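You operate a simulated robot arm through the tools that you are given. There is no shell and no other tool. Be economical: measure what you need, move in short steps, check, and stop when the job is done.

The job below is to be done with a simulated robot arm. You get a single attempt, and the scene is never put back.

## Task
Take the short spool from the top of the trough ledge and leave it on the pan shelf. Stack the tub marked "filler" from the top of the mould bench on top of the tub that says "WAX". Put the hand meter on the top of the tool cart away on the top of the mould bench. Push the cart door shut. Take the tape tab from the top of the rig bench and leave it on the blue film there. Put the can labelled "soak" from the top of the rig bench on the free end of the spare trough bench. Take the large folded gloves from the free end of the planning bench and leave it on top of the release sheet there. Stack the orange tall spool from the top of the assembly bench on top of the white tall spool. Fetch the silver bush and stand it on the top of the mould bench. Take the seal strip from the test mould and put it on top of the forming die. Put the sign block on the top of the loading shelf. Take the sensor plug and put it on the top of the rig bench. The order is free. Set down upright: short spool, sign block.

It is judged by the outcome, as a careful person would: the job done as asked, and still so three seconds after it is handed in. It fails if anything else is knocked over, pushed out of place, dropped, spilled or broken. A push-on lid holds only when it is set on centred and level and pressed home; a screw cap is set on level and turned clockwise until tight. Flat cloth is picked up by pressing the open fingertips on it (5 to 10 N) and closing them slowly along it; thin cloth reads only 2 to 8 mm in the jaws.

## Robot
A 7-joint arm with a four-finger gripper on a trunk, on a base that drives. Base frame: it is fixed to the floor where the robot stands at the start and does not move with it; the origin is under the middle of the robot, x ahead of it, y to its left, z up. Units: m, rad, N and s.
Its first joint turns from -1.204 to 3.002 rad. Places, roughly: bush [1.5, -9.5, 1]; can [3.25, -12.5, 1]; cart door [-1.8, -8.1, 0.6]; film (26x20x3 cm) [2.7, -12.6, 0.9]; folded gloves [5.25, -4.5, 0.75]; forming die (9x11x5 cm) [2.1, -10.1, 0.9]; free end of the spare trough bench [5.2, -9, 0.9]; hand meter [-2, -8.25, 1]; pan shelf (54x23 cm) [-1.84, -1.34, 0.68]; release sheet (21x16x4 cm) [5.1, -4.7, 0.9]; seal strip [0.25, -9.75, 1]; sensor plug (3x2x6 cm) [0, -10, 0.9]; short spool (6x6x7 cm) [0.5, -0.2, 0.9]; sign block [0, -9.75, 1]; tall spool [3, -7.25, 1]; tape tab (5x4x3 cm) [2.1, -12.5, 0.9]; top of the loading shelf (76x15 cm) [-2.32, -7.42, 1.02]; top of the mould bench [-0.1, -9.7, 0.9]; top of the rig bench [3, -12.5, 0.9]; tub [0, -9.25, 1]. Payload 3.67 kg.
The tool frame sits at the grasp point between the pads (the TCP): z along the fingers, y along the line on which they close. The tips reach 0.028 m beyond it. The gripper opens to 0.112 m. The gripper's body begins 0.073 m behind the TCP.
Orientation is that of the tool frame in the base frame, as a unit quaternion [x, y, z, w]. With the fingers straight down and closing along the base's y, the tool's x points along the base's -x, its y along +y and its z along -z.

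## Interface
- The arm moves only by the tool play_rows. Its argument "rows" is a list of rows, each an object of numbers (a shift or turn left out is 0, a gripper value left out holds the last): "gripper": the opening, from 0 (shut) to 1 (fully open); "tx", "ty", "tz": the shift along the base's x, y, z in units of 400 mm (1.0 is 400 mm); "rx", "ry", "rz": the turn, a rotation vector about the base's x, y, z in units of 180 degrees (1.0 is 180 degrees). In form: [{"gripper": .., "tx": .., "ty": .., "tz": .., "rx": .., "ry": .., "rz": ..}, ...]. A call has 1 to 8 rows; each row is the pose to reach, as a shift and turn from the pose commanded when the call began. A call with a number of a shift or a turn outside -1 to 1 is refused whole. A row lasts 0.2 s, in which the tool goes at most 0.05 m and 0.15 rad; a call with a longer step from one row to the next is refused whole, and so is a gripper value outside its range. Where a pose cannot be reached the arm comes as near as it can. A force on the tool above 40 N (or 10 N above the force at the start of the call, whichever is more), or a blocked arm, ends the call early, and 0.2 s more pass. Each finger halts on what it meets, pressing with about 41 N; the grip force reading is that of the motor and also rises with nothing between the fingers. The clock runs only during rows and for 0.2 s after the last one: add rows that repeat a pose to give the fingers time. The reply holds the time, the measured pose of the TCP, the force on the tool along the base axes, the opening and the grip force, in the units named above and with some noise, with the torque about the TCP (base axes, N m) and any sound that the robot's microphone picked up, and new pictures: "pictures" is both (left out), scene, wrist or none.
- Cameras (640 x 400 px; columns grow to the right, rows downward): "scene" is now at [0.128, -0.0451, 1.3299]; the picture's right is [-0.51, -0.86, -0.00], its down [-0.43, 0.25, -0.87] and it looks along [0.75, -0.44, -0.50] (base axes); focal length 274 px, centre (320, 200). "wrist" rides on the gripper at [0.06, -0.018, -0.104] in the tool frame; the picture's right is [0.29, 0.96, 0.00], its down [-0.80, 0.24, -0.55] and it looks along [-0.53, 0.16, 0.83] (tool axes); focal length 234 px, centre (320, 200). There is no depth. A picture from a camera that has moved, and an enlarged one, comes with that camera's place and axes in the base frame and with its lens.
- lift_body(by): slides the trunk up (or, below 0, down) by that many m; the arm and the scene camera ride with it, the base frame stays. It gives what a move gives, with no picture.
- base_move(legs): drives the robot by 1 to 6 legs, each [ahead, turn to the left] in m and rad, along the robot's own axes; the way and the turn of a leg run together, so that a leg with both is an arc; at most 1.5 m and 3.142 rad a leg. The arm and the cameras ride along, it lands a little off, and it stops where it bumps. It gives what a move gives, and a new picture of the scene camera.
- turn_head(pan, tilt): turns the head with the scene camera to pan (to the left, within 1.501 rad either way) and tilt (down, from -0.506 to 1.204), counted from straight ahead of the robot. It gives what a move gives, and a new picture of the scene camera.
- inspect(camera, box): a new picture of the part [left, top, right, bottom] of that camera's present view, enlarged. No time passes.
- finish_job(): hands the job in; it is judged then, once.

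Work in short steps. Places have to be worked out from the pictures, the camera data and where the tool is seen: move nearer, look again, correct. Check each grasp and each placing, and mend what went wrong. You have 556 turns and 360 pictures in all, those below and enlarged ones among them. Open the gripper and draw the arm clear of the work before you hand the job in, unless the task says otherwise; then end with one line.

The tools are called after "Request:" as a command line: name --argument value ..., lists and objects as JSON in quotes. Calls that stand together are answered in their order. play_rows: Moves the arm, as the interface text tells. Its arguments: {"type":"object","properties":{"rows":{"type":"array"},"pictures":{"type":"string","enum":["both","scene","wrist","none"]}},"required":["rows"]} The other tools are called the same way: lift_body (by) slides the trunk up or down; base_move (legs) drives the base; turn_head (pan, tilt) turns the head that bears the scene camera; inspect (camera, box) takes an enlarged picture of a part of a camera's view; finish_job () hands the job in.

At the start:

```text
clock: 0.0
eef_pos: [0.5529, -0.4857, 1.1402]
tcp_rot: [-0.001, 1.0, 0.001, 0.0]
force: [0.6, 0.6, 0.3]
torque: [0.05, -0.03, 0.0]
gripper_width: 0.112
finger_force: 0.0
trunk travel left (down, up): [-0.45, 0.39]
robot x, y, heading: [-0.0013, 0.0011, 0.003]
head pan, tilt: [-0.531, 0.52]
```

scene: 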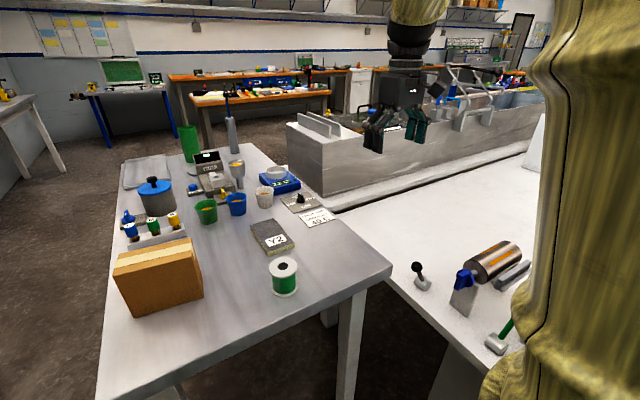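
wrist: 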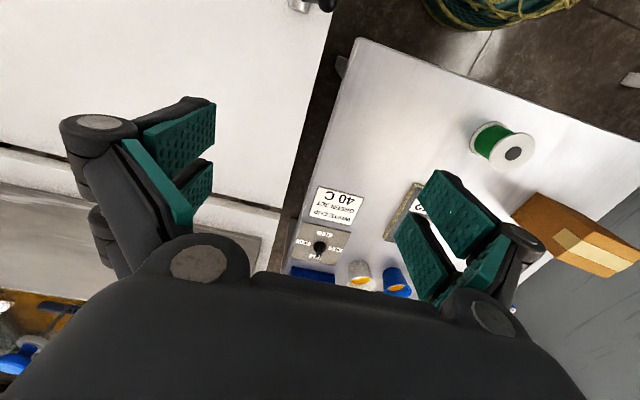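

The green spool appears near (0.54, -0.20), about z 0.90. I'll move above it and look.

Request:
play_rows --rows '[{"gripper": 1, "ty": 0.12}, {"ty": 0.24}, {"ty": 0.36}, {"ty": 0.48, "tx": -0.01}, {"ty": 0.6, "tx": -0.02}, {"ty": 0.7, "tx": -0.03}, {"ty": 0.7, "tx": -0.03, "tz": -0.1}, {"ty": 0.7, "tx": -0.03, "tz": -0.1}]'

```text
clock: 1.8
eef_pos: [0.5902, -0.2493, 1.0682]
tcp_rot: [0.01, 0.999, 0.05, -0.007]
force: [0.2, -0.2, -1.2]
torque: [0.0, -0.02, 0.0]
gripper_width: 0.1119
finger_force: 0.0
out of reach, approached as far as the arm can: row 4, 5, 6, 7, 8
trunk travel left (down, up): [-0.45, 0.39]
robot x, y, heading: [0.0032, -0.0013, -0.001]
head pan, tilt: [-0.531, 0.52]
camera scene: at [0.1259, -0.0489, 1.3315], right [-0.55, -0.84, 0.0], down [-0.4, 0.26, -0.88], along [0.73, -0.48, -0.48], focal length 274 px, centre (320, 200)
camera wrist: at [0.5319, -0.277, 1.1693], right [-0.27, 0.96, 0.1], down [0.81, 0.17, 0.56], along [0.52, 0.23, -0.82], focal length 234 px, centre (320, 200)
```

scene: 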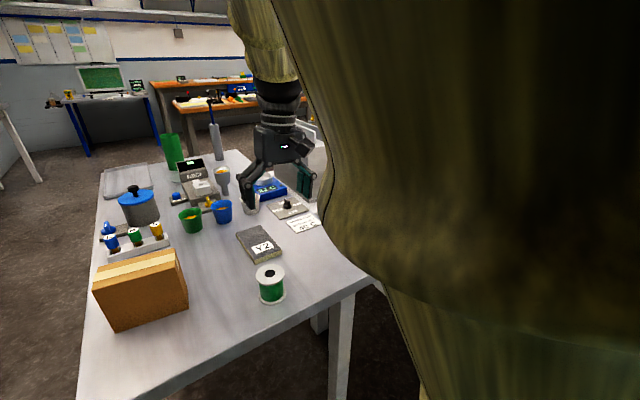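
wrist: 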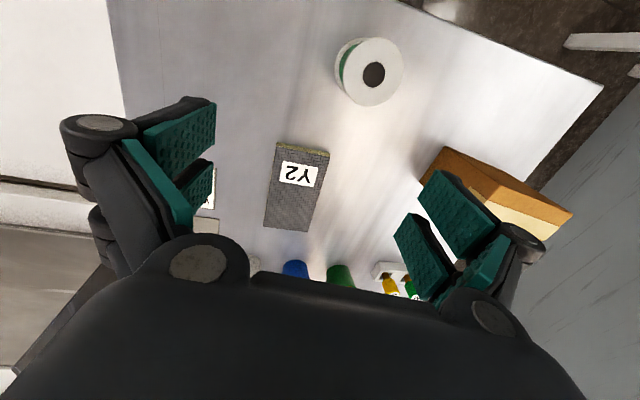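

The arm hits a limit on that bearing. I'll raise the trunk a little and turn the base left, so the spool sits at a bearing the arm handles better.

Request:
lift_body --by 0.08

Request:
base_move --legs '[[0, 0.4]]'

```text
clock: 3.0
eef_pos: [0.5918, -0.2466, 1.1494]
tcp_rot: [0.008, 0.999, 0.049, -0.007]
force: [-0.2, 0.6, -0.4]
torque: [0.01, 0.02, 0.01]
gripper_width: 0.1122
finger_force: 0.1
trunk travel left (down, up): [-0.53, 0.31]
robot x, y, heading: [-0.0005, 0.0039, 0.002]
head pan, tilt: [-0.531, 0.52]
```

```text
clock: 4.6
eef_pos: [0.6401, 0.0058, 1.1508]
tcp_rot: [-0.193, 0.98, 0.047, -0.015]
force: [-1.1, -0.2, 0.2]
torque: [-0.03, -0.01, -0.01]
gripper_width: 0.1122
finger_force: 0.1
trunk travel left (down, up): [-0.53, 0.31]
robot x, y, heading: [0.0009, -0.004, 0.408]
head pan, tilt: [-0.531, 0.52]
camera scene: at [0.1353, 0.0032, 1.4124], right [-0.2, -0.98, 0.0], down [-0.46, 0.09, -0.88], along [0.86, -0.17, -0.47], focal length 274 px, centre (320, 200)
```

scene: 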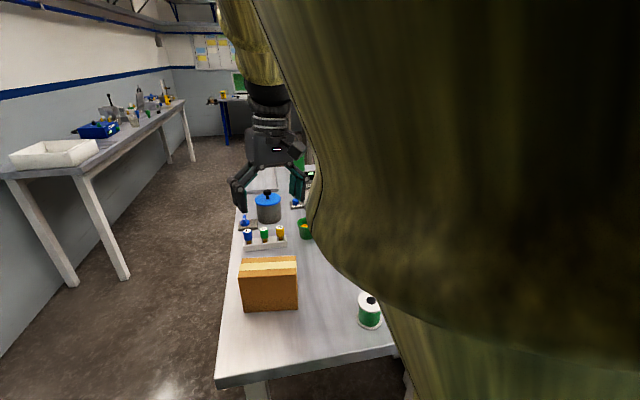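

The spool is now at a bearing of about -43°. I'll move back over it and level the tool.

Request:
play_rows --rows '[{"tx": -0.05, "ty": -0.1, "rx": -0.014, "ry": -0.007}, {"tx": -0.1, "ty": -0.2, "rx": -0.028, "ry": -0.015}, {"tx": -0.15, "ty": -0.3, "rx": -0.028, "ry": -0.015}, {"tx": -0.2, "ty": -0.4, "rx": -0.028, "ry": -0.015}, {"tx": -0.25, "ty": -0.5, "rx": -0.028, "ry": -0.015}, {"tx": -0.25, "ty": -0.51, "rx": -0.028, "ry": -0.015}]'

```text
clock: 6.2
eef_pos: [0.5538, -0.2188, 1.1161]
tcp_rot: [-0.183, 0.982, 0.049, -0.021]
force: [-0.1, 0.1, -0.2]
torque: [0.03, -0.01, -0.02]
gripper_width: 0.1119
finger_force: 0.2
out of reach, approached as far as the arm can: row 2, 3, 4, 5, 6
trunk travel left (down, up): [-0.53, 0.31]
robot x, y, heading: [-0.0042, 0.0064, 0.409]
head pan, tilt: [-0.531, 0.52]
stopped in row 6: the arm was blocked; the commanded pose is now the measured one
camera scene: at [0.136, 0.009, 1.41], right [-0.12, -0.99, 0.0], down [-0.49, 0.06, -0.87], along [0.86, -0.11, -0.5], focal length 274 px, centre (320, 200)
camera wrist: at [0.511, -0.2671, 1.2185], right [-0.61, 0.78, 0.11], down [0.69, 0.46, 0.56], along [0.39, 0.41, -0.82], focal length 234 px, centre (320, 200)
```

scene: 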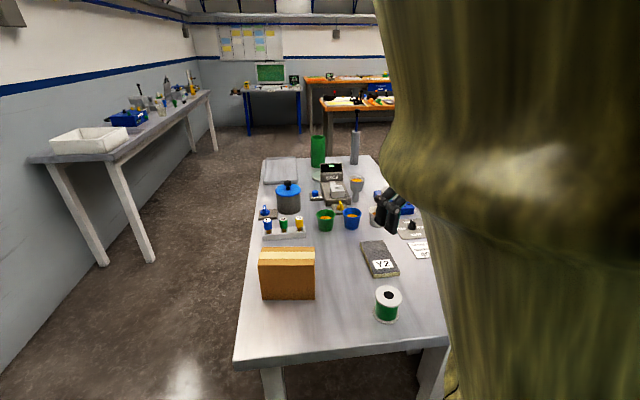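
wrist: 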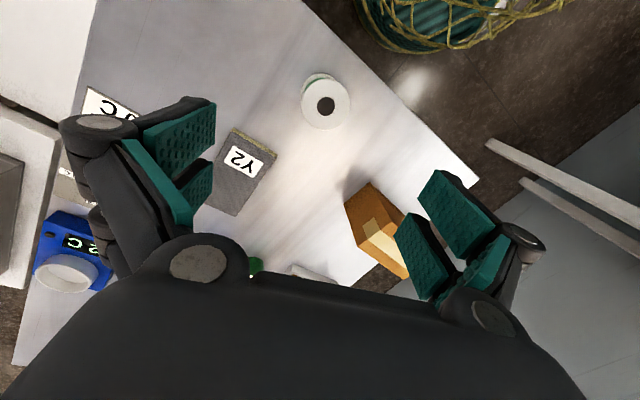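

I'm nearly above the spool at (0.535, -0.202), but the arm is folded too tightly at this height to level the tool. I'll go lower and level it on the way down.

Request:
play_rows --rows '[{"tz": -0.1}, {"tz": -0.2, "tx": -0.02, "ty": 0.02}, {"tz": -0.2, "tx": -0.047, "ty": 0.042, "rx": -0.014, "ry": -0.01}, {"tz": -0.2, "tx": -0.047, "ty": 0.042, "rx": -0.028, "ry": -0.019}, {"tz": -0.2, "tx": -0.047, "ty": 0.042, "rx": -0.028, "ry": -0.019}]'

```text
clock: 7.4
eef_pos: [0.5361, -0.2032, 1.0382]
tcp_rot: [-0.183, 0.983, -0.001, 0.002]
force: [-0.4, 0.6, 0.8]
torque: [-0.02, 0.01, 0.0]
gripper_width: 0.1117
finger_force: 0.2
trunk travel left (down, up): [-0.53, 0.31]
robot x, y, heading: [0.0038, 0.0073, 0.406]
head pan, tilt: [-0.531, 0.52]
camera scene: at [0.1355, 0.0099, 1.4099], right [-0.12, -0.99, 0.0], down [-0.49, 0.06, -0.87], along [0.86, -0.11, -0.5], focal length 274 px, centre (320, 200)
camera wrist: at [0.4864, -0.2412, 1.1407], right [-0.61, 0.79, 0.0], down [0.65, 0.51, 0.56], along [0.44, 0.34, -0.83], focal length 234 px, centre (320, 200)
```

scene: 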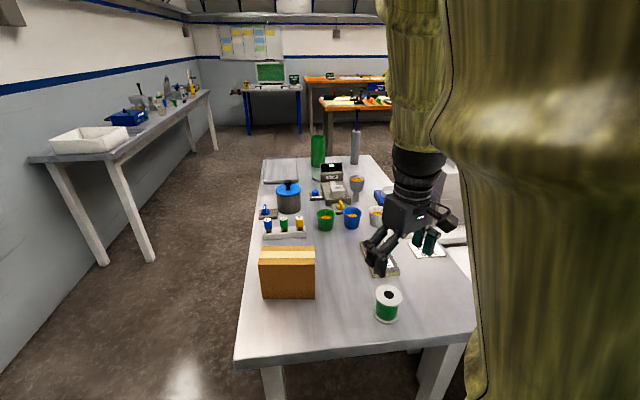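
wrist: 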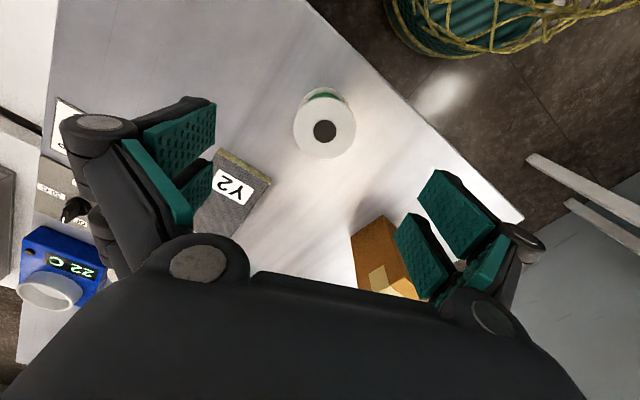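

Level and centred over the spool at about (0.537, -0.198). I'll descend around it.

Request:
play_rows --rows '[{"tz": -0.1, "ty": 0.01}, {"tz": -0.2, "ty": 0.01}, {"tz": -0.28, "ty": 0.01}, {"tz": -0.335, "ty": 0.01}, {"tz": -0.335, "ty": 0.01}]'

```text
clock: 8.6
eef_pos: [0.5339, -0.1987, 0.9037]
tcp_rot: [-0.183, 0.983, -0.001, 0.001]
force: [0.1, 0.3, 0.1]
torque: [0.0, -0.01, -0.03]
gripper_width: 0.1122
finger_force: 0.1
trunk travel left (down, up): [-0.53, 0.31]
robot x, y, heading: [0.0025, 0.0025, 0.407]
head pan, tilt: [-0.531, 0.52]
camera scene: at [0.1355, 0.0096, 1.4099], right [-0.12, -0.99, 0.0], down [-0.49, 0.06, -0.87], along [0.86, -0.11, -0.5], focal length 274 px, centre (320, 200)
camera wrist: at [0.4835, -0.237, 1.0055], right [-0.61, 0.79, 0.0], down [0.65, 0.51, 0.56], along [0.44, 0.34, -0.83], focal length 234 px, centre (320, 200)
```

scene: 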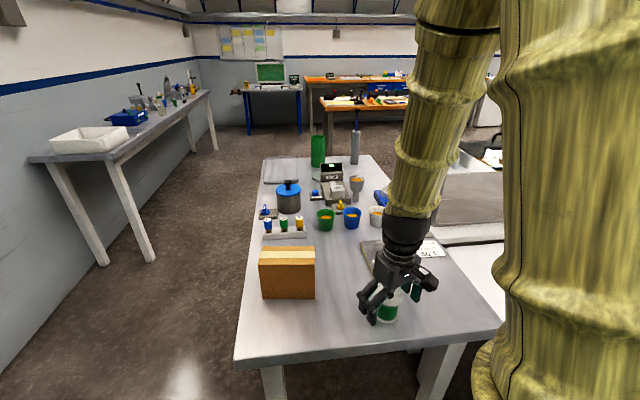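
wrist: 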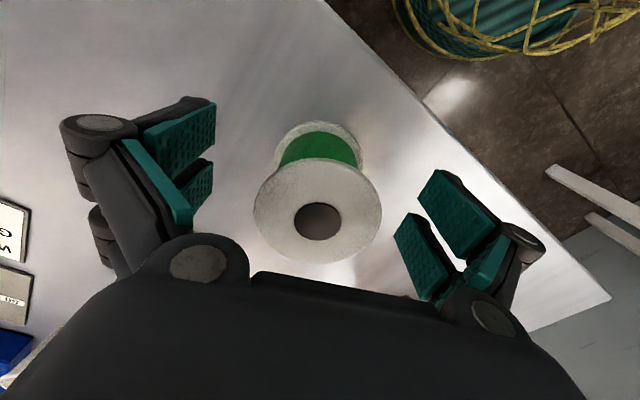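

The spool top is at about z 0.916, centred. I'll lower 2 cm more and close.

Request:
play_rows --rows '[{"tz": -0.05, "gripper": 1}, {"tz": -0.05, "gripper": 0.5}, {"tz": -0.05, "gripper": 0.3}, {"tz": -0.05, "gripper": 0.2}, {"tz": -0.05, "gripper": 0.2}]'

```text
clock: 9.8
eef_pos: [0.5333, -0.1947, 0.8861]
tcp_rot: [-0.184, 0.983, 0.0, 0.003]
force: [-3.8, 11.1, 33.2]
torque: [1.0, 0.95, -0.09]
gripper_width: 0.0587
finger_force: 41.7
trunk travel left (down, up): [-0.53, 0.31]
robot x, y, heading: [-0.001, -0.0007, 0.407]
head pan, tilt: [-0.531, 0.52]
camera scene: at [0.1336, 0.0112, 1.4104], right [-0.12, -0.99, 0.0], down [-0.49, 0.06, -0.87], along [0.86, -0.11, -0.5], focal length 274 px, centre (320, 200)
camera wrist: at [0.4833, -0.2339, 0.988], right [-0.61, 0.79, 0.0], down [0.65, 0.51, 0.56], along [0.44, 0.34, -0.83], focal length 234 px, centre (320, 200)
```

scene: 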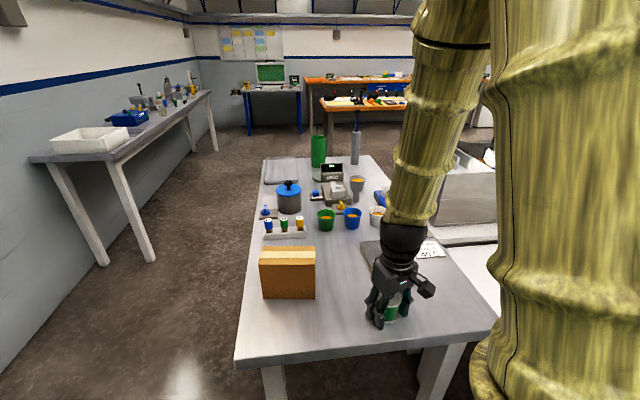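
wrist: 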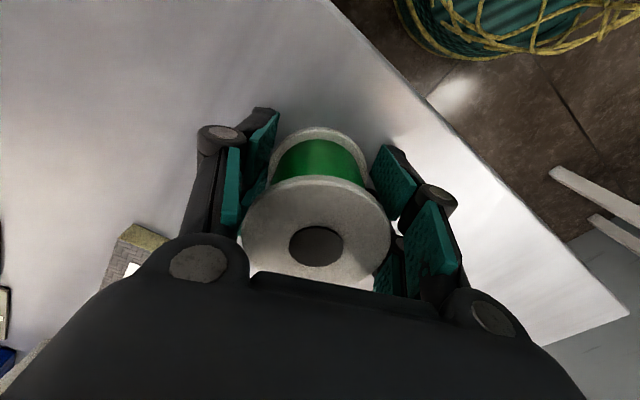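

Gripped at 0.0587 m, with the tips touching the table, so its top is about 0.857. I'll lift.

Request:
play_rows --rows '[{"tz": 0.06, "gripper": 0.2}, {"tz": 0.16}, {"tz": 0.26}, {"tz": 0.36}, {"tz": 0.46}, {"tz": 0.46}]'

Request:
turn_head --pan 1.5 --tilt 0.4

```text
clock: 11.2
eef_pos: [0.5331, -0.1995, 1.0556]
tcp_rot: [-0.181, 0.983, 0.013, -0.009]
force: [-0.5, -0.3, -1.8]
torque: [0.0, 0.0, 0.01]
gripper_width: 0.0584
finger_force: 41.2
trunk travel left (down, up): [-0.53, 0.31]
robot x, y, heading: [-0.0, 0.0001, 0.407]
head pan, tilt: [-0.531, 0.52]
camera scene: at [0.1352, 0.0096, 1.4095], right [-0.12, -0.99, 0.0], down [-0.5, 0.06, -0.87], along [0.86, -0.1, -0.5], focal length 274 px, centre (320, 200)
camera wrist: at [0.4863, -0.2416, 1.1585], right [-0.61, 0.79, 0.03], down [0.67, 0.49, 0.55], along [0.42, 0.36, -0.83], focal length 234 px, centre (320, 200)
```

scene: 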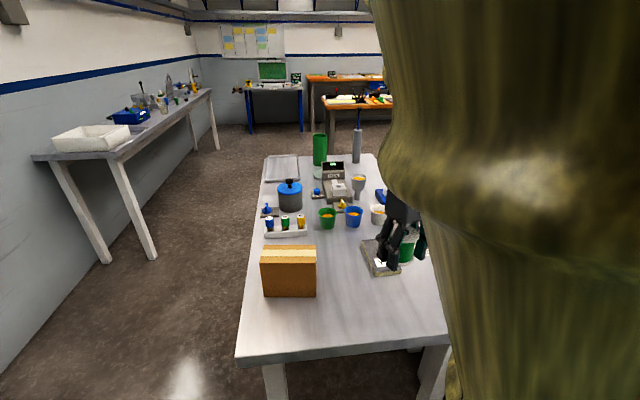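
wrist: 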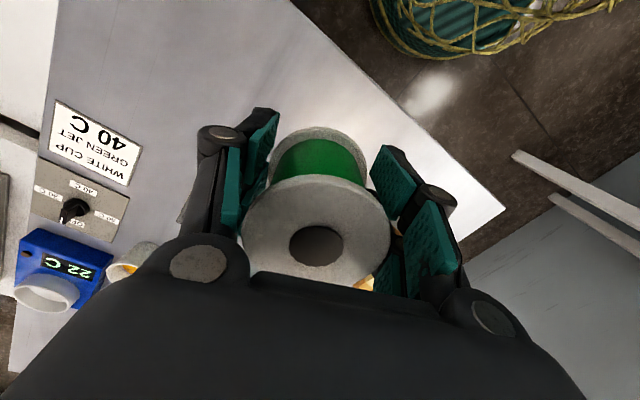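

```text
clock: 13.1
eef_pos: [0.533, -0.2009, 1.0559]
tcp_rot: [-0.18, 0.984, 0.011, -0.009]
force: [0.2, 0.9, -2.3]
torque: [0.0, -0.04, 0.0]
gripper_width: 0.0584
finger_force: 41.1
trunk travel left (down, up): [-0.53, 0.31]
robot x, y, heading: [-0.0, 0.0006, 0.403]
head pan, tilt: [1.499, 0.4]
camera scene: at [0.136, 0.0084, 1.4107], right [-0.14, -0.99, 0.0], down [-0.48, 0.07, -0.87], along [0.86, -0.12, -0.49], focal length 274 px, centre (320, 200)
```

scene: 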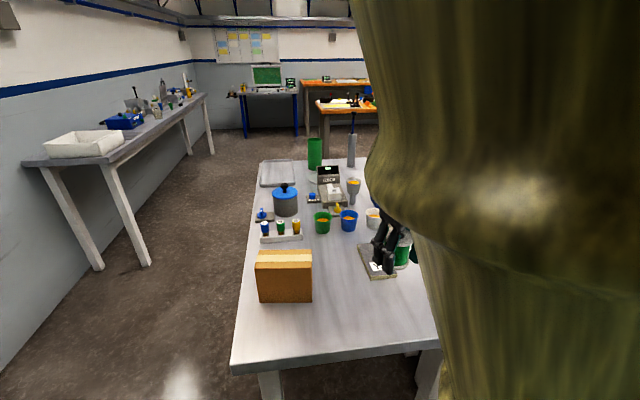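

The head reads as turned but the picture looks stale. I'll take another.

Request:
inspect --camera "scene" --box '[0, 0, 640, 400]'

```text
1.00 times, centred on (320, 200) of scene (not enlarged: the box is as wide or as high as the picture)
camera zoom: at [0.136, 0.0084, 1.4107], right [-0.14, -0.99, 0.0], down [-0.48, 0.07, -0.87], along [0.86, -0.12, -0.49], focal length 274 px, centre (320, 200)
```

zoom: 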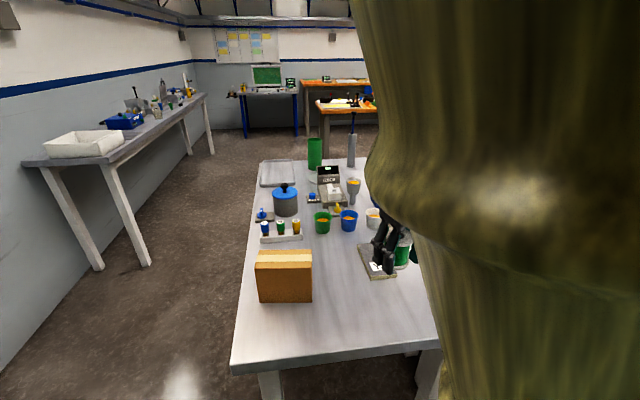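

The camera itself didn't move. I'll try a different pan.

Request:
turn_head --pan 0.0 --tilt 0.5

```text
clock: 14.7
eef_pos: [0.5344, -0.1999, 1.0562]
tcp_rot: [-0.181, 0.983, 0.011, -0.008]
force: [0.1, 0.6, -2.2]
torque: [0.05, 0.04, 0.02]
gripper_width: 0.0584
finger_force: 41.2
trunk travel left (down, up): [-0.53, 0.31]
robot x, y, heading: [0.0001, 0.0019, 0.406]
head pan, tilt: [0.0, 0.499]
camera scene: at [0.136, 0.0071, 1.4117], right [-0.15, -0.99, 0.0], down [-0.47, 0.07, -0.88], along [0.87, -0.13, -0.48], focal length 274 px, centre (320, 200)
```

scene: 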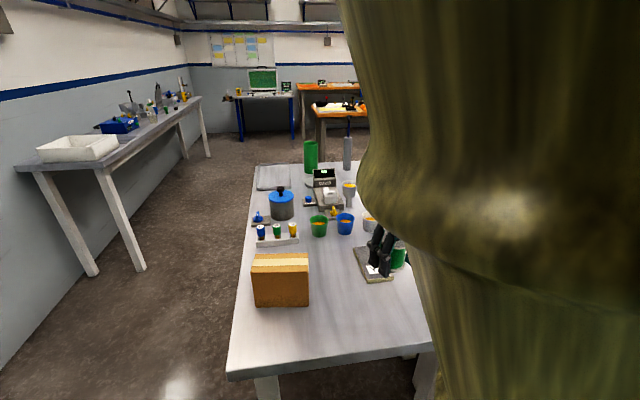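

The camera hasn't followed either command, so the upper arm may be wedged against the head. I'll extend the arm to something like the start pose and retry.

Request:
play_rows --rows '[{"tx": 0.1}, {"tx": 0.2, "tz": 0.05}, {"tx": 0.3, "tz": 0.1}, {"tx": 0.4, "ty": -0.05, "tz": 0.15}, {"tx": 0.42, "ty": -0.08, "tz": 0.2}, {"tx": 0.42, "ty": -0.08, "tz": 0.2}]' --pictures "none"

Request:
turn_head --pan 0.8 --tilt 0.4

```text
clock: 16.1
eef_pos: [0.704, -0.2318, 1.1488]
tcp_rot: [-0.183, 0.983, 0.0, 0.0]
force: [-0.1, 0.4, -1.8]
torque: [0.01, 0.02, -0.02]
gripper_width: 0.0585
finger_force: 41.3
trunk travel left (down, up): [-0.53, 0.31]
robot x, y, heading: [0.0001, 0.0028, 0.408]
head pan, tilt: [0.0, 0.499]
```

```text
clock: 17.3
eef_pos: [0.7044, -0.2305, 1.1487]
tcp_rot: [-0.184, 0.983, 0.0, 0.002]
force: [0.4, 0.1, -2.1]
torque: [-0.03, 0.02, 0.01]
gripper_width: 0.0586
finger_force: 41.3
trunk travel left (down, up): [-0.53, 0.31]
robot x, y, heading: [0.0021, 0.0005, 0.404]
head pan, tilt: [0.799, 0.4]
camera scene: at [0.0793, 0.1071, 1.4209], right [0.93, -0.36, 0.0], down [-0.14, -0.36, -0.92], along [0.33, 0.86, -0.39], focal length 274 px, centre (320, 200)
```

scene: 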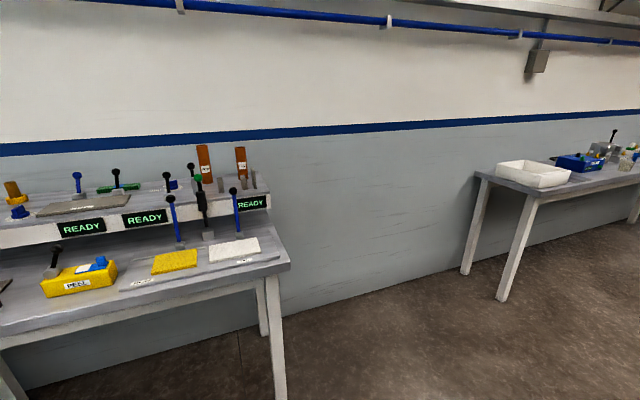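

The head is free again. I'll raise the trunk so the spool clears the benches, then turn left toward the pan shelf.

Request:
lift_body --by 0.28

Request:
base_move --legs '[[0, 2.2]]'

```text
clock: 20.1
eef_pos: [0.7052, -0.231, 1.4282]
tcp_rot: [-0.184, 0.983, 0.001, 0.003]
force: [0.8, 0.8, -2.5]
torque: [-0.03, 0.04, 0.03]
gripper_width: 0.0586
finger_force: 40.7
trunk travel left (down, up): [-0.81, 0.03]
robot x, y, heading: [0.0032, -0.0009, 0.405]
head pan, tilt: [0.799, 0.4]
```

```text
clock: 25.7
eef_pos: [-0.2083, 0.7119, 1.4279]
tcp_rot: [0.956, -0.294, -0.002, 0.0]
force: [-0.4, -0.1, -1.6]
torque: [0.0, -0.01, -0.01]
gripper_width: 0.0586
finger_force: 41.3
trunk travel left (down, up): [-0.81, 0.03]
robot x, y, heading: [-0.0026, -0.0006, 2.581]
head pan, tilt: [0.799, 0.4]
camera scene: at [-0.1328, 0.0064, 1.7009], right [-0.24, 0.97, 0.0], down [0.38, 0.09, -0.92], along [-0.89, -0.22, -0.39], focal length 274 px, centre (320, 200)
```

scene: 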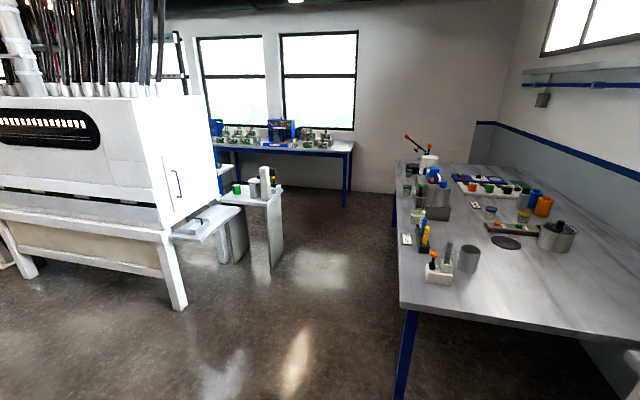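

The pan shelf should project to about (209, 221), next to the white machine. I'll zoom in.

Request:
inspect --camera "scene" --box '[150, 160, 310, 280]'

```text
3.33 times, centred on (230, 220) of scene
camera zoom: at [-0.1328, 0.0064, 1.7009], right [-0.24, 0.97, 0.0], down [0.38, 0.09, -0.92], along [-0.89, -0.22, -0.39], focal length 912 px, centre (620, 133)
```

zoom: 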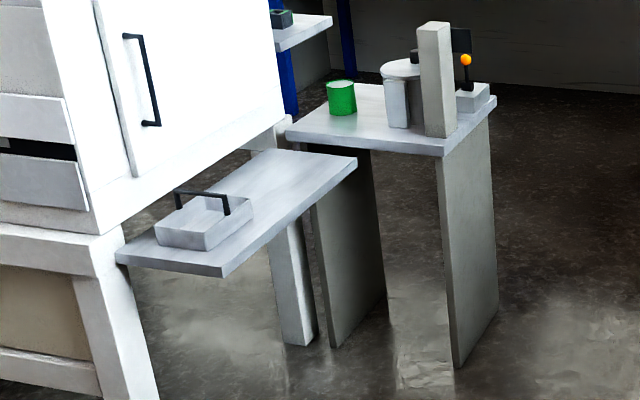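

The shelf spans x -1.53 to -2.1 and y -1.2 to -1.45, with the pan at its +x end. The free spot is about (-1.96, -1.29). I'll drive to about (-1.5, -0.6) and face -y.

Request:
base_move --legs '[[0, 0.95], [0.8, 0], [0.8, 0], [0, 1.28]]'

```text
clock: 39.5
eef_pos: [-1.9516, -1.1615, 1.4288]
tcp_rot: [0.692, 0.722, -0.001, 0.001]
force: [0.2, 0.5, -1.3]
torque: [0.01, -0.01, -0.03]
gripper_width: 0.0585
finger_force: 40.9
trunk travel left (down, up): [-0.81, 0.03]
robot x, y, heading: [-1.5079, -0.5648, -1.485]
head pan, tilt: [0.799, 0.4]
camera scene: at [-1.4317, -0.6753, 1.7009], right [-0.64, -0.77, 0.0], down [-0.3, 0.25, -0.92], along [0.71, -0.59, -0.39], focal length 274 px, centre (320, 200)
```

scene: 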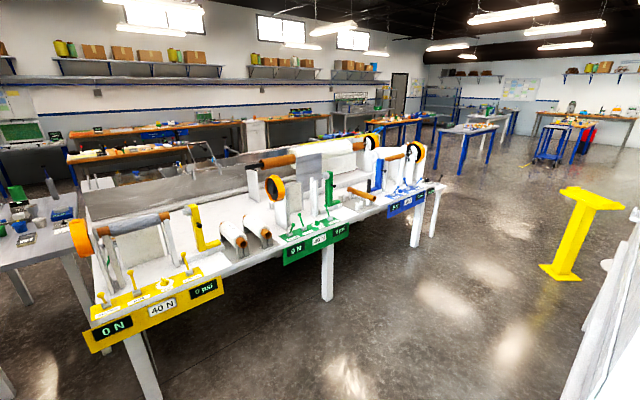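

In position. I'll lower the trunk and look toward the shelf.

Request:
lift_body --by -0.4

Request:
turn_head --pan -0.55 --tilt 0.6

```text
clock: 43.3
eef_pos: [-1.9502, -1.1598, 1.0288]
tcp_rot: [0.691, 0.723, -0.002, 0.0]
force: [-0.4, 0.4, -1.8]
torque: [-0.02, 0.02, 0.04]
gripper_width: 0.0588
finger_force: 40.5
trunk travel left (down, up): [-0.41, 0.43]
robot x, y, heading: [-1.5078, -0.5672, -1.491]
head pan, tilt: [0.799, 0.4]
```

```text
clock: 44.8
eef_pos: [-1.9497, -1.1592, 1.0285]
tcp_rot: [0.691, 0.723, -0.001, 0.001]
force: [0.2, -0.2, -2.0]
torque: [0.01, 0.0, -0.01]
gripper_width: 0.0584
finger_force: 40.6
trunk travel left (down, up): [-0.41, 0.43]
robot x, y, heading: [-1.5071, -0.5664, -1.489]
head pan, tilt: [-0.55, 0.6]
camera scene: at [-1.5428, -0.6952, 1.2827], right [-0.89, 0.45, 0.0], down [0.25, 0.5, -0.82], along [-0.37, -0.74, -0.57], focal length 274 px, centre (320, 200)
```

scene: 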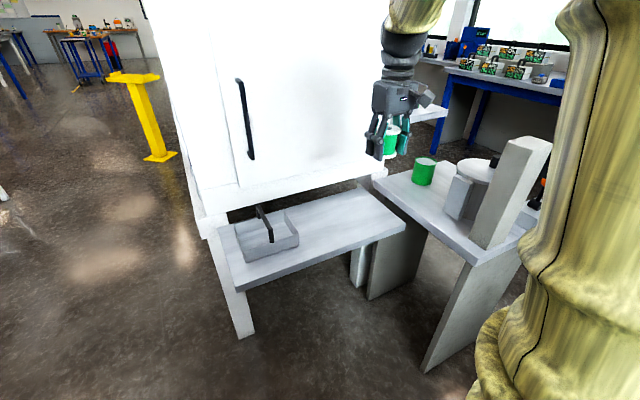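

The shelf is x -1.59 to -2.13, y -1.22 to -1.48, with the pan reaching to x -1.77. I'll move the spool over (-1.96, -1.32) and lower part of the way.

Request:
play_rows --rows '[{"ty": -0.1, "gripper": 0.2}, {"ty": -0.2}, {"ty": -0.3}, {"ty": -0.39, "tx": -0.02}, {"ty": -0.39, "tx": -0.02, "tz": -0.12}, {"ty": -0.39, "tx": -0.02, "tz": -0.24}, {"ty": -0.39, "tx": -0.02, "tz": -0.36}, {"ty": -0.39, "tx": -0.02, "tz": -0.48}]' --pictures "none"

Request:
play_rows --rows '[{"tz": -0.1}, {"tz": -0.15}, {"tz": -0.15}]'

```text
clock: 46.6
eef_pos: [-1.958, -1.3202, 0.8351]
tcp_rot: [0.69, 0.723, 0.0, 0.0]
force: [-0.2, -0.6, -3.0]
torque: [0.06, 0.0, -0.02]
gripper_width: 0.0585
finger_force: 41.3
trunk travel left (down, up): [-0.41, 0.43]
robot x, y, heading: [-1.5057, -0.5629, -1.489]
head pan, tilt: [-0.55, 0.6]
```

```text
clock: 47.4
eef_pos: [-1.9575, -1.315, 0.7745]
tcp_rot: [0.691, 0.722, 0.0, 0.0]
force: [-0.2, 0.2, -2.4]
torque: [0.03, -0.01, -0.04]
gripper_width: 0.0585
finger_force: 40.6
trunk travel left (down, up): [-0.41, 0.43]
robot x, y, heading: [-1.5128, -0.5651, -1.495]
head pan, tilt: [-0.55, 0.6]
camera scene: at [-1.5433, -0.6954, 1.2826], right [-0.89, 0.45, 0.0], down [0.26, 0.5, -0.82], along [-0.37, -0.74, -0.57], focal length 274 px, centre (320, 200)
camera wrist: at [-1.9778, -1.2574, 0.8773], right [0.94, 0.33, 0.0], down [0.28, -0.78, 0.56], along [0.18, -0.52, -0.83], focal length 234 px, centre (320, 200)
```

scene: 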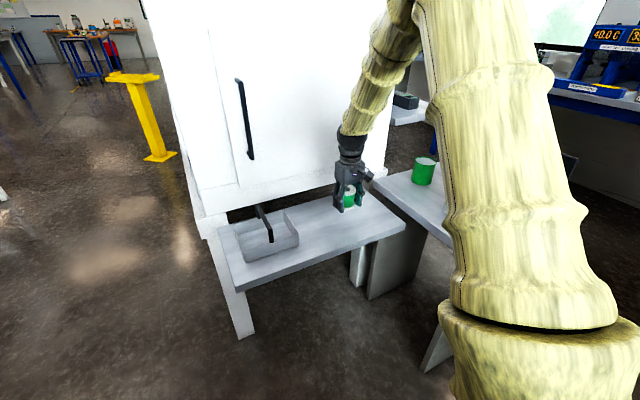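
wrist: 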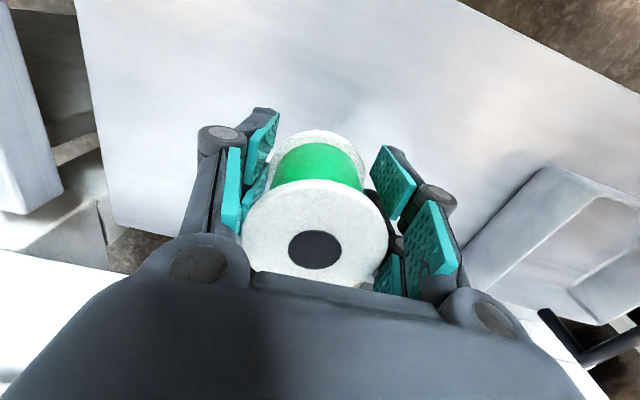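

Over the clear part of the shelf. I'll lower slowly until contact.

Request:
play_rows --rows '[{"tz": -0.05}, {"tz": -0.1}, {"tz": -0.13}, {"tz": -0.145}, {"tz": -0.155}, {"tz": -0.162}, {"tz": -0.168}]' --pictures "none"

```text
clock: 49.0
eef_pos: [-1.9576, -1.3165, 0.7159]
tcp_rot: [0.69, 0.724, -0.005, 0.002]
force: [2.0, 7.4, 25.2]
torque: [0.86, -0.61, 0.11]
gripper_width: 0.0584
finger_force: 40.9
trunk travel left (down, up): [-0.41, 0.43]
robot x, y, heading: [-1.5074, -0.5661, -1.49]
head pan, tilt: [-0.55, 0.6]
stopped in row 7: the force on the tool passed its limit at 41 N (the readings are from after the stop); the commanded pose is now the measured one
```

Contact at TCP 0.716. I'll open slowly and look.

Request:
play_rows --rows '[{"tz": 0.003, "gripper": 0.45}, {"tz": 0.003, "gripper": 0.65}, {"tz": 0.003, "gripper": 0.85}, {"tz": 0.003, "gripper": 1.0}, {"tz": 0.003, "gripper": 1.0}, {"tz": 0.08, "gripper": 1.0}, {"tz": 0.2, "gripper": 1.0}, {"tz": 0.32, "gripper": 1.0}]'

```text
clock: 50.8
eef_pos: [-1.9564, -1.3136, 0.8386]
tcp_rot: [0.691, 0.723, -0.003, 0.002]
force: [0.4, -0.3, 0.4]
torque: [-0.02, 0.04, -0.01]
gripper_width: 0.1119
finger_force: 0.2
trunk travel left (down, up): [-0.41, 0.43]
robot x, y, heading: [-1.5046, -0.5653, -1.486]
head pan, tilt: [-0.55, 0.6]
camera scene: at [-1.5422, -0.6943, 1.2827], right [-0.89, 0.45, 0.0], down [0.25, 0.5, -0.83], along [-0.37, -0.74, -0.56], focal length 274 px, centre (320, 200)
camera wrist: at [-1.9771, -1.2556, 0.9413], right [0.94, 0.33, 0.0], down [0.28, -0.78, 0.56], along [0.18, -0.53, -0.83], focal length 234 px, centre (320, 200)
```

scene: 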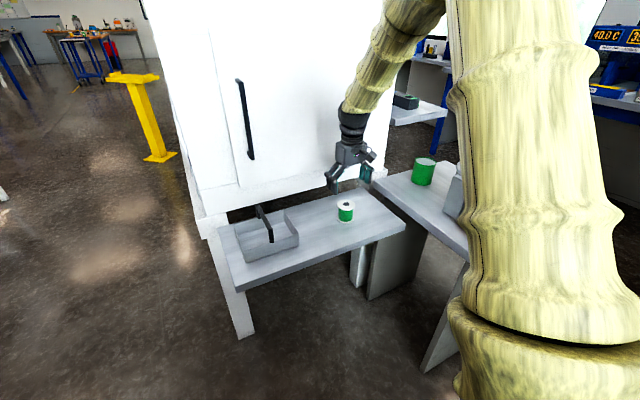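
wrist: 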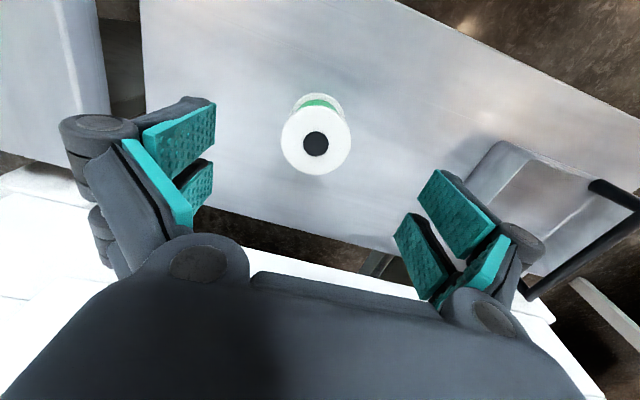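

The spool stands upright on the shelf, so that task is done. I'll retract the arm, raise the trunk and drive down the corridor at about x -0.65.

Request:
play_rows --rows '[{"tz": 0.12}, {"tz": 0.24}, {"tz": 0.36}, {"tz": 0.48, "ty": 0.1}, {"tz": 0.48, "ty": 0.2}, {"tz": 0.48, "ty": 0.3}, {"tz": 0.48, "ty": 0.4}, {"tz": 0.48, "ty": 0.4}]' --pictures "none"

Request:
lift_body --by 0.3

Request:
base_move --legs '[[-0.15, 0], [0, 0.7], [1.15, 0], [0, -0.78], [1.3, 0]]'

```text
refused: row 4 steps farther than a row can; nothing moved
```

```text
clock: 53.8
eef_pos: [-1.9571, -1.3156, 1.1377]
tcp_rot: [0.691, 0.723, -0.003, 0.003]
force: [-0.3, 0.2, 0.0]
torque: [0.04, 0.0, -0.02]
gripper_width: 0.1121
finger_force: 0.0
trunk travel left (down, up): [-0.71, 0.13]
robot x, y, heading: [-1.5037, -0.5664, -1.488]
head pan, tilt: [-0.55, 0.6]
```

```text
clock: 70.8
eef_pos: [-1.1967, -3.2487, 1.138]
tcp_rot: [0.716, 0.698, -0.003, 0.002]
force: [1.0, 0.3, 0.3]
torque: [0.0, -0.01, -0.01]
gripper_width: 0.1121
finger_force: 0.1
trunk travel left (down, up): [-0.71, 0.13]
robot x, y, heading: [-0.6902, -2.5375, -1.556]
head pan, tilt: [-0.55, 0.6]
camera scene: at [-0.7386, -2.659, 1.5826], right [-0.86, 0.51, 0.0], down [0.29, 0.49, -0.82], along [-0.42, -0.71, -0.57], focal length 274 px, centre (320, 200)
```

scene: 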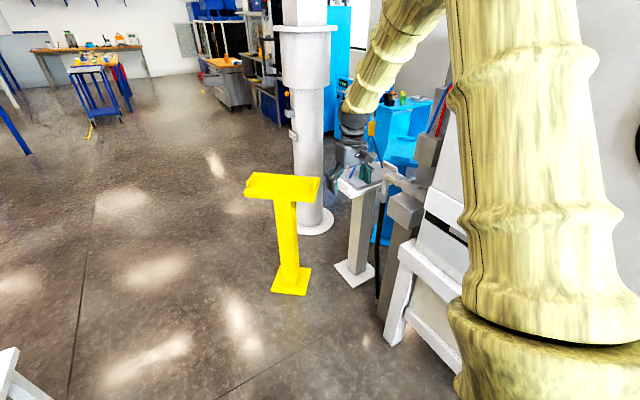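

The retract call was refused for an oversized step, but the drive went through without a bump. I'll tuck the arm in now and look ahead.

Request:
play_rows --rows '[{"tz": 0.1}, {"tz": 0.2}, {"tz": 0.3}, {"tz": 0.4}, {"tz": 0.4, "tx": 0.06, "ty": 0.09}, {"tz": 0.4, "tx": 0.12, "ty": 0.18}, {"tz": 0.4, "tx": 0.18, "ty": 0.27}, {"tz": 0.4, "tx": 0.18, "ty": 0.27}]' --pictures "none"

Request:
turn_head --pan -0.05 --tilt 0.25

```text
clock: 72.6
eef_pos: [-1.1243, -3.1388, 1.2968]
tcp_rot: [0.716, 0.698, -0.002, 0.001]
force: [0.5, -0.4, -0.8]
torque: [0.04, 0.0, 0.01]
gripper_width: 0.112
finger_force: 0.1
trunk travel left (down, up): [-0.71, 0.13]
robot x, y, heading: [-0.692, -2.5338, -1.561]
head pan, tilt: [-0.55, 0.6]
```

```text
clock: 73.5
eef_pos: [-1.1248, -3.1369, 1.2982]
tcp_rot: [0.716, 0.698, -0.002, 0.001]
force: [1.0, -0.1, 0.4]
torque: [0.03, 0.03, 0.02]
gripper_width: 0.1118
finger_force: 0.1
trunk travel left (down, up): [-0.71, 0.13]
robot x, y, heading: [-0.6885, -2.535, -1.559]
head pan, tilt: [-0.051, 0.25]
camera scene: at [-0.6972, -2.6763, 1.6148], right [-1.0, 0.04, 0.0], down [0.01, 0.25, -0.97], along [-0.04, -0.97, -0.25], focal length 274 px, centre (320, 200)
```

scene: 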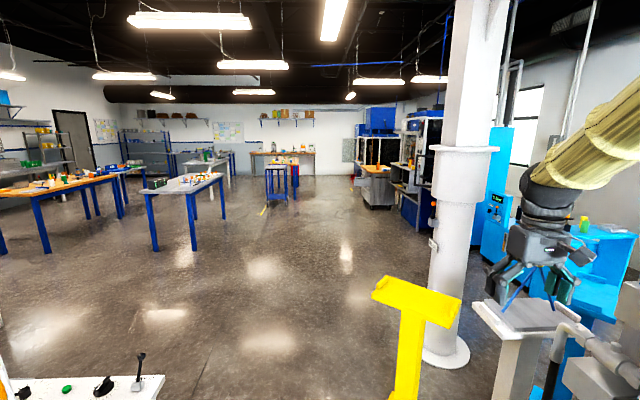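

The path ahead is clear: mould bench far centre, cart and rack to the right. I'll drive forward to about y -6.0.

Request:
base_move --legs '[[1.5, 0], [1.5, 0], [0.5, 0]]'

```text
clock: 90.2
eef_pos: [-1.1067, -6.5786, 1.2977]
tcp_rot: [0.72, 0.694, -0.003, 0.002]
force: [-0.1, 0.8, -0.3]
torque: [-0.02, -0.01, 0.02]
gripper_width: 0.1119
finger_force: 0.0
trunk travel left (down, up): [-0.71, 0.13]
robot x, y, heading: [-0.6701, -5.9745, -1.575]
head pan, tilt: [-0.051, 0.25]
camera scene: at [-0.6739, -6.1222, 1.6148], right [-1.0, 0.05, 0.0], down [0.01, 0.25, -0.97], along [-0.05, -0.97, -0.25], focal length 274 px, centre (320, 200)
```

scene: 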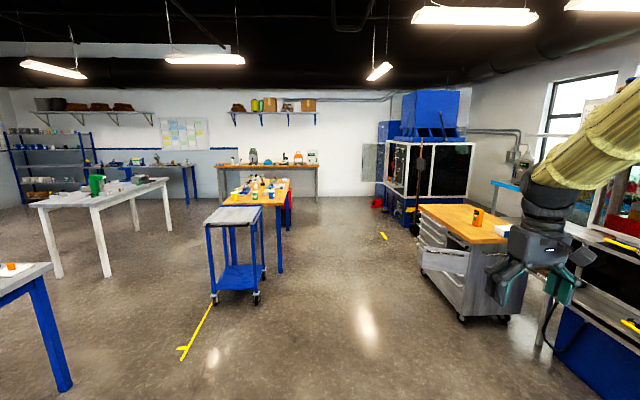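

The tool cart is at right and the mould bench is behind the trolley. I'll zoom on both.

Request:
inspect --camera "scene" --box '[400, 180, 640, 330]'

Request:
inspect --camera "scene" --box '[190, 140, 330, 230]'

```text
2.67 times, centred on (520, 255) of scene
camera zoom: at [-0.6739, -6.1222, 1.6148], right [-1.0, 0.05, 0.0], down [0.01, 0.25, -0.97], along [-0.05, -0.97, -0.25], focal length 730 px, centre (-213, 53)
```

zoom: 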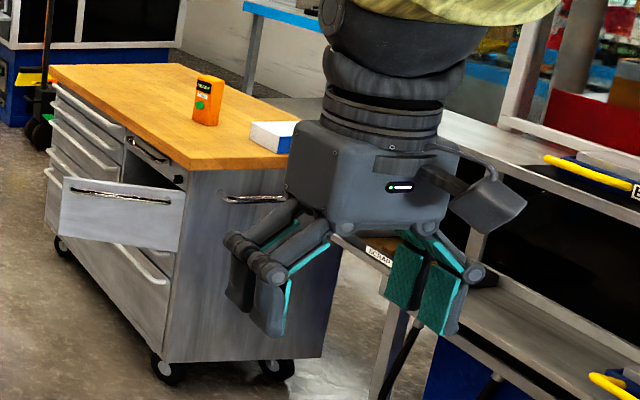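

```text
4.44 times, centred on (260, 185) of scene
camera zoom: at [-0.6739, -6.1222, 1.6148], right [-1.0, 0.05, 0.0], down [0.01, 0.25, -0.97], along [-0.05, -0.97, -0.25], focal length 1216 px, centre (587, 267)
```

zoom: 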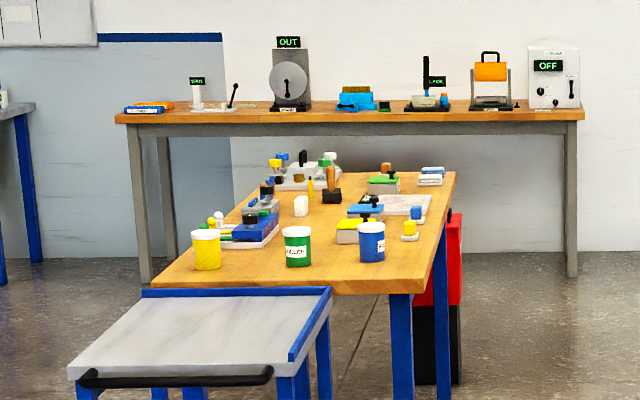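

The orange meter stands on the cart near (-1.96, -8.03), and the cart door hangs open at the near corner. I'll go closer for a better look.

Request:
base_move --legs '[[0, -0.3], [0.9, 0]]'

Request:
turn_head --pan -0.3 --tilt 0.5

```text
clock: 95.8
eef_pos: [-1.4912, -7.287, 1.2999]
tcp_rot: [0.807, 0.591, -0.004, 0.001]
force: [0.1, 0.3, 0.7]
torque: [0.01, 0.0, 0.0]
gripper_width: 0.112
finger_force: 0.0
trunk travel left (down, up): [-0.71, 0.13]
robot x, y, heading: [-0.9062, -6.823, -1.841]
head pan, tilt: [-0.051, 0.25]
camera scene: at [-0.9535, -6.96, 1.6148], right [-0.95, 0.31, 0.0], down [0.08, 0.23, -0.97], along [-0.3, -0.92, -0.25], focal length 274 px, centre (320, 200)
```

scene: 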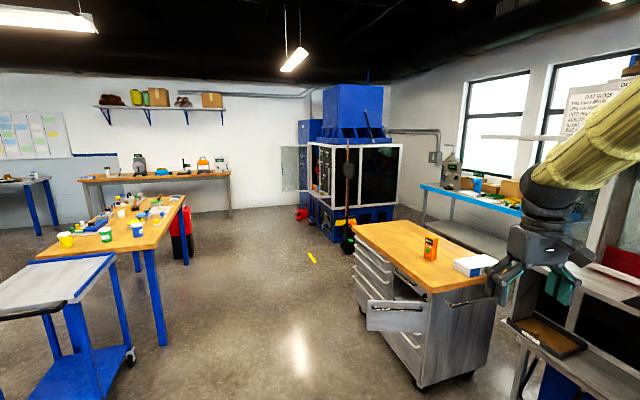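

```text
clock: 96.6
eef_pos: [-1.4912, -7.2859, 1.2984]
tcp_rot: [0.807, 0.591, -0.004, 0.001]
force: [-0.8, 0.3, 1.1]
torque: [-0.03, -0.01, 0.0]
gripper_width: 0.1119
finger_force: 0.1
trunk travel left (down, up): [-0.71, 0.13]
robot x, y, heading: [-0.9096, -6.8213, -1.838]
head pan, tilt: [-0.3, 0.499]
camera scene: at [-0.9729, -6.9473, 1.5918], right [-0.84, 0.54, 0.0], down [0.26, 0.4, -0.88], along [-0.47, -0.74, -0.48], focal length 274 px, centre (320, 200)
```

scene: 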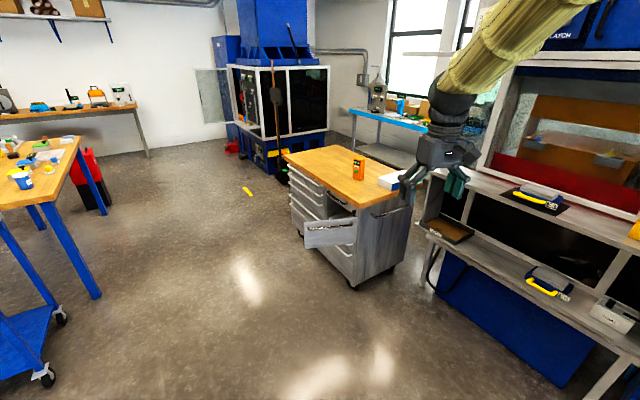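

Request:
inspect --camera "scene" --box '[270, 130, 430, 300]'

Request:
inspect --camera "scene" --box '[420, 130, 640, 340]'

```text
2.35 times, centred on (350, 215) of scene
camera zoom: at [-0.9729, -6.9473, 1.5918], right [-0.84, 0.54, 0.0], down [0.26, 0.4, -0.88], along [-0.47, -0.74, -0.48], focal length 644 px, centre (249, 165)
```

zoom: 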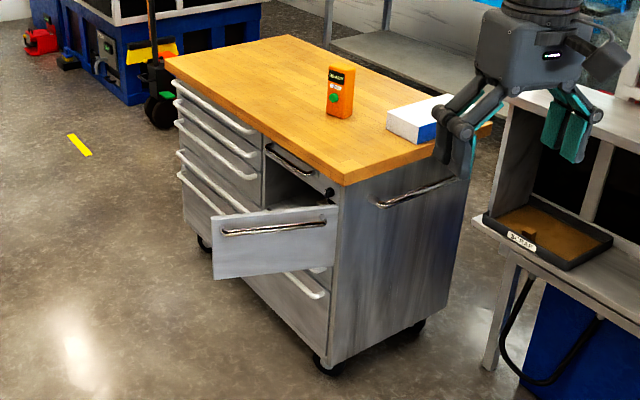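

```text
1.90 times, centred on (530, 235) of scene
camera zoom: at [-0.9729, -6.9473, 1.5918], right [-0.84, 0.54, 0.0], down [0.26, 0.4, -0.88], along [-0.47, -0.74, -0.48], focal length 521 px, centre (-80, 133)
```

zoom: 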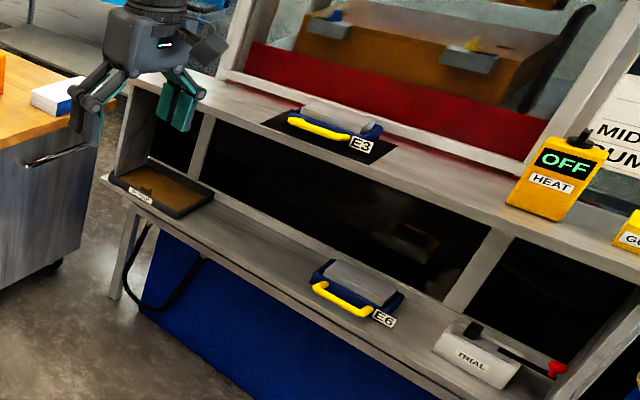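

The door is hinged at about (-1.80, -7.88), spans z 0.665–0.81, is 0.28 m long and is open about 67°. I'll drive forward so I can sweep it shut with closed fingers.

Request:
base_move --legs '[[0.75, 0]]'

Request:
turn_head --pan -0.55 --tilt 0.85

```text
clock: 100.5
eef_pos: [-1.6977, -7.9711, 1.2985]
tcp_rot: [0.812, 0.584, -0.004, 0.002]
force: [-0.4, -0.6, 0.0]
torque: [0.02, -0.01, -0.02]
gripper_width: 0.1119
finger_force: 0.2
trunk travel left (down, up): [-0.71, 0.13]
robot x, y, heading: [-1.1092, -7.5138, -1.859]
head pan, tilt: [-0.3, 0.499]
camera scene: at [-1.1729, -7.642, 1.5917], right [-0.83, 0.55, 0.0], down [0.27, 0.4, -0.88], along [-0.49, -0.73, -0.48], focal length 274 px, centre (320, 200)
```

scene: 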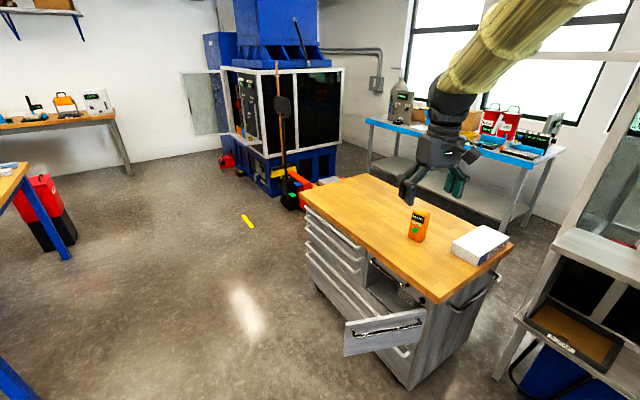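

```text
clock: 101.4
eef_pos: [-1.6968, -7.9714, 1.299]
tcp_rot: [0.811, 0.584, -0.003, 0.001]
force: [0.0, -0.6, -0.3]
torque: [0.01, 0.04, 0.02]
gripper_width: 0.112
finger_force: 0.0
trunk travel left (down, up): [-0.71, 0.13]
robot x, y, heading: [-1.1096, -7.5155, -1.856]
head pan, tilt: [-0.55, 0.85]
camera scene: at [-1.1803, -7.618, 1.5619], right [-0.67, 0.74, 0.0], down [0.56, 0.5, -0.66], along [-0.49, -0.44, -0.75], focal length 274 px, centre (320, 200)
```

scene: 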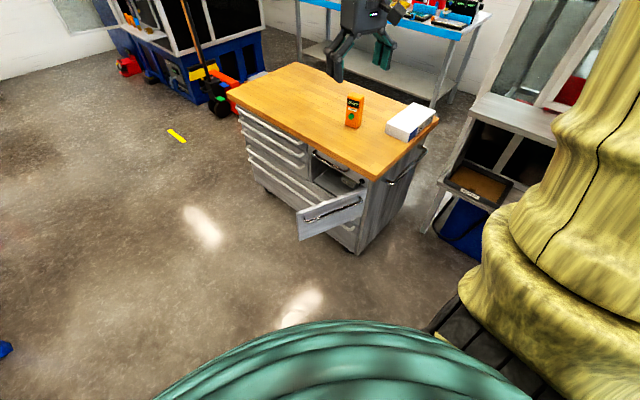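

Refined estimate: hinge about (-1.81, -7.965), free edge (-1.58, -8.085). I'll move the tool out to the start of the push, with the fingers closed and still high.

Request:
play_rows --rows '[{"gripper": 0, "tx": 0.08, "tz": -0.05}, {"tx": 0.16, "ty": 0.02, "tz": -0.1}, {"tx": 0.24, "ty": 0.05, "tz": -0.15}, {"tx": 0.29, "ty": 0.08, "tz": -0.2}, {"tx": 0.29, "ty": 0.08, "tz": -0.2}]' --pictures "none"

Request:
lift_body --by -0.3

```text
clock: 102.6
eef_pos: [-1.5838, -7.9387, 1.2183]
tcp_rot: [0.812, 0.584, -0.003, 0.001]
force: [-0.7, 0.2, -0.9]
torque: [0.04, 0.03, -0.01]
gripper_width: 0.0001
finger_force: 35.9
trunk travel left (down, up): [-0.71, 0.13]
robot x, y, heading: [-1.108, -7.5183, -1.854]
head pan, tilt: [-0.55, 0.85]
```

```text
clock: 105.6
eef_pos: [-1.5833, -7.9365, 0.9194]
tcp_rot: [0.811, 0.584, -0.004, 0.002]
force: [-0.2, 0.2, 0.6]
torque: [-0.02, 0.01, 0.04]
gripper_width: 0.0
finger_force: 35.7
trunk travel left (down, up): [-0.41, 0.43]
robot x, y, heading: [-1.1089, -7.5174, -1.864]
head pan, tilt: [-0.55, 0.85]
```

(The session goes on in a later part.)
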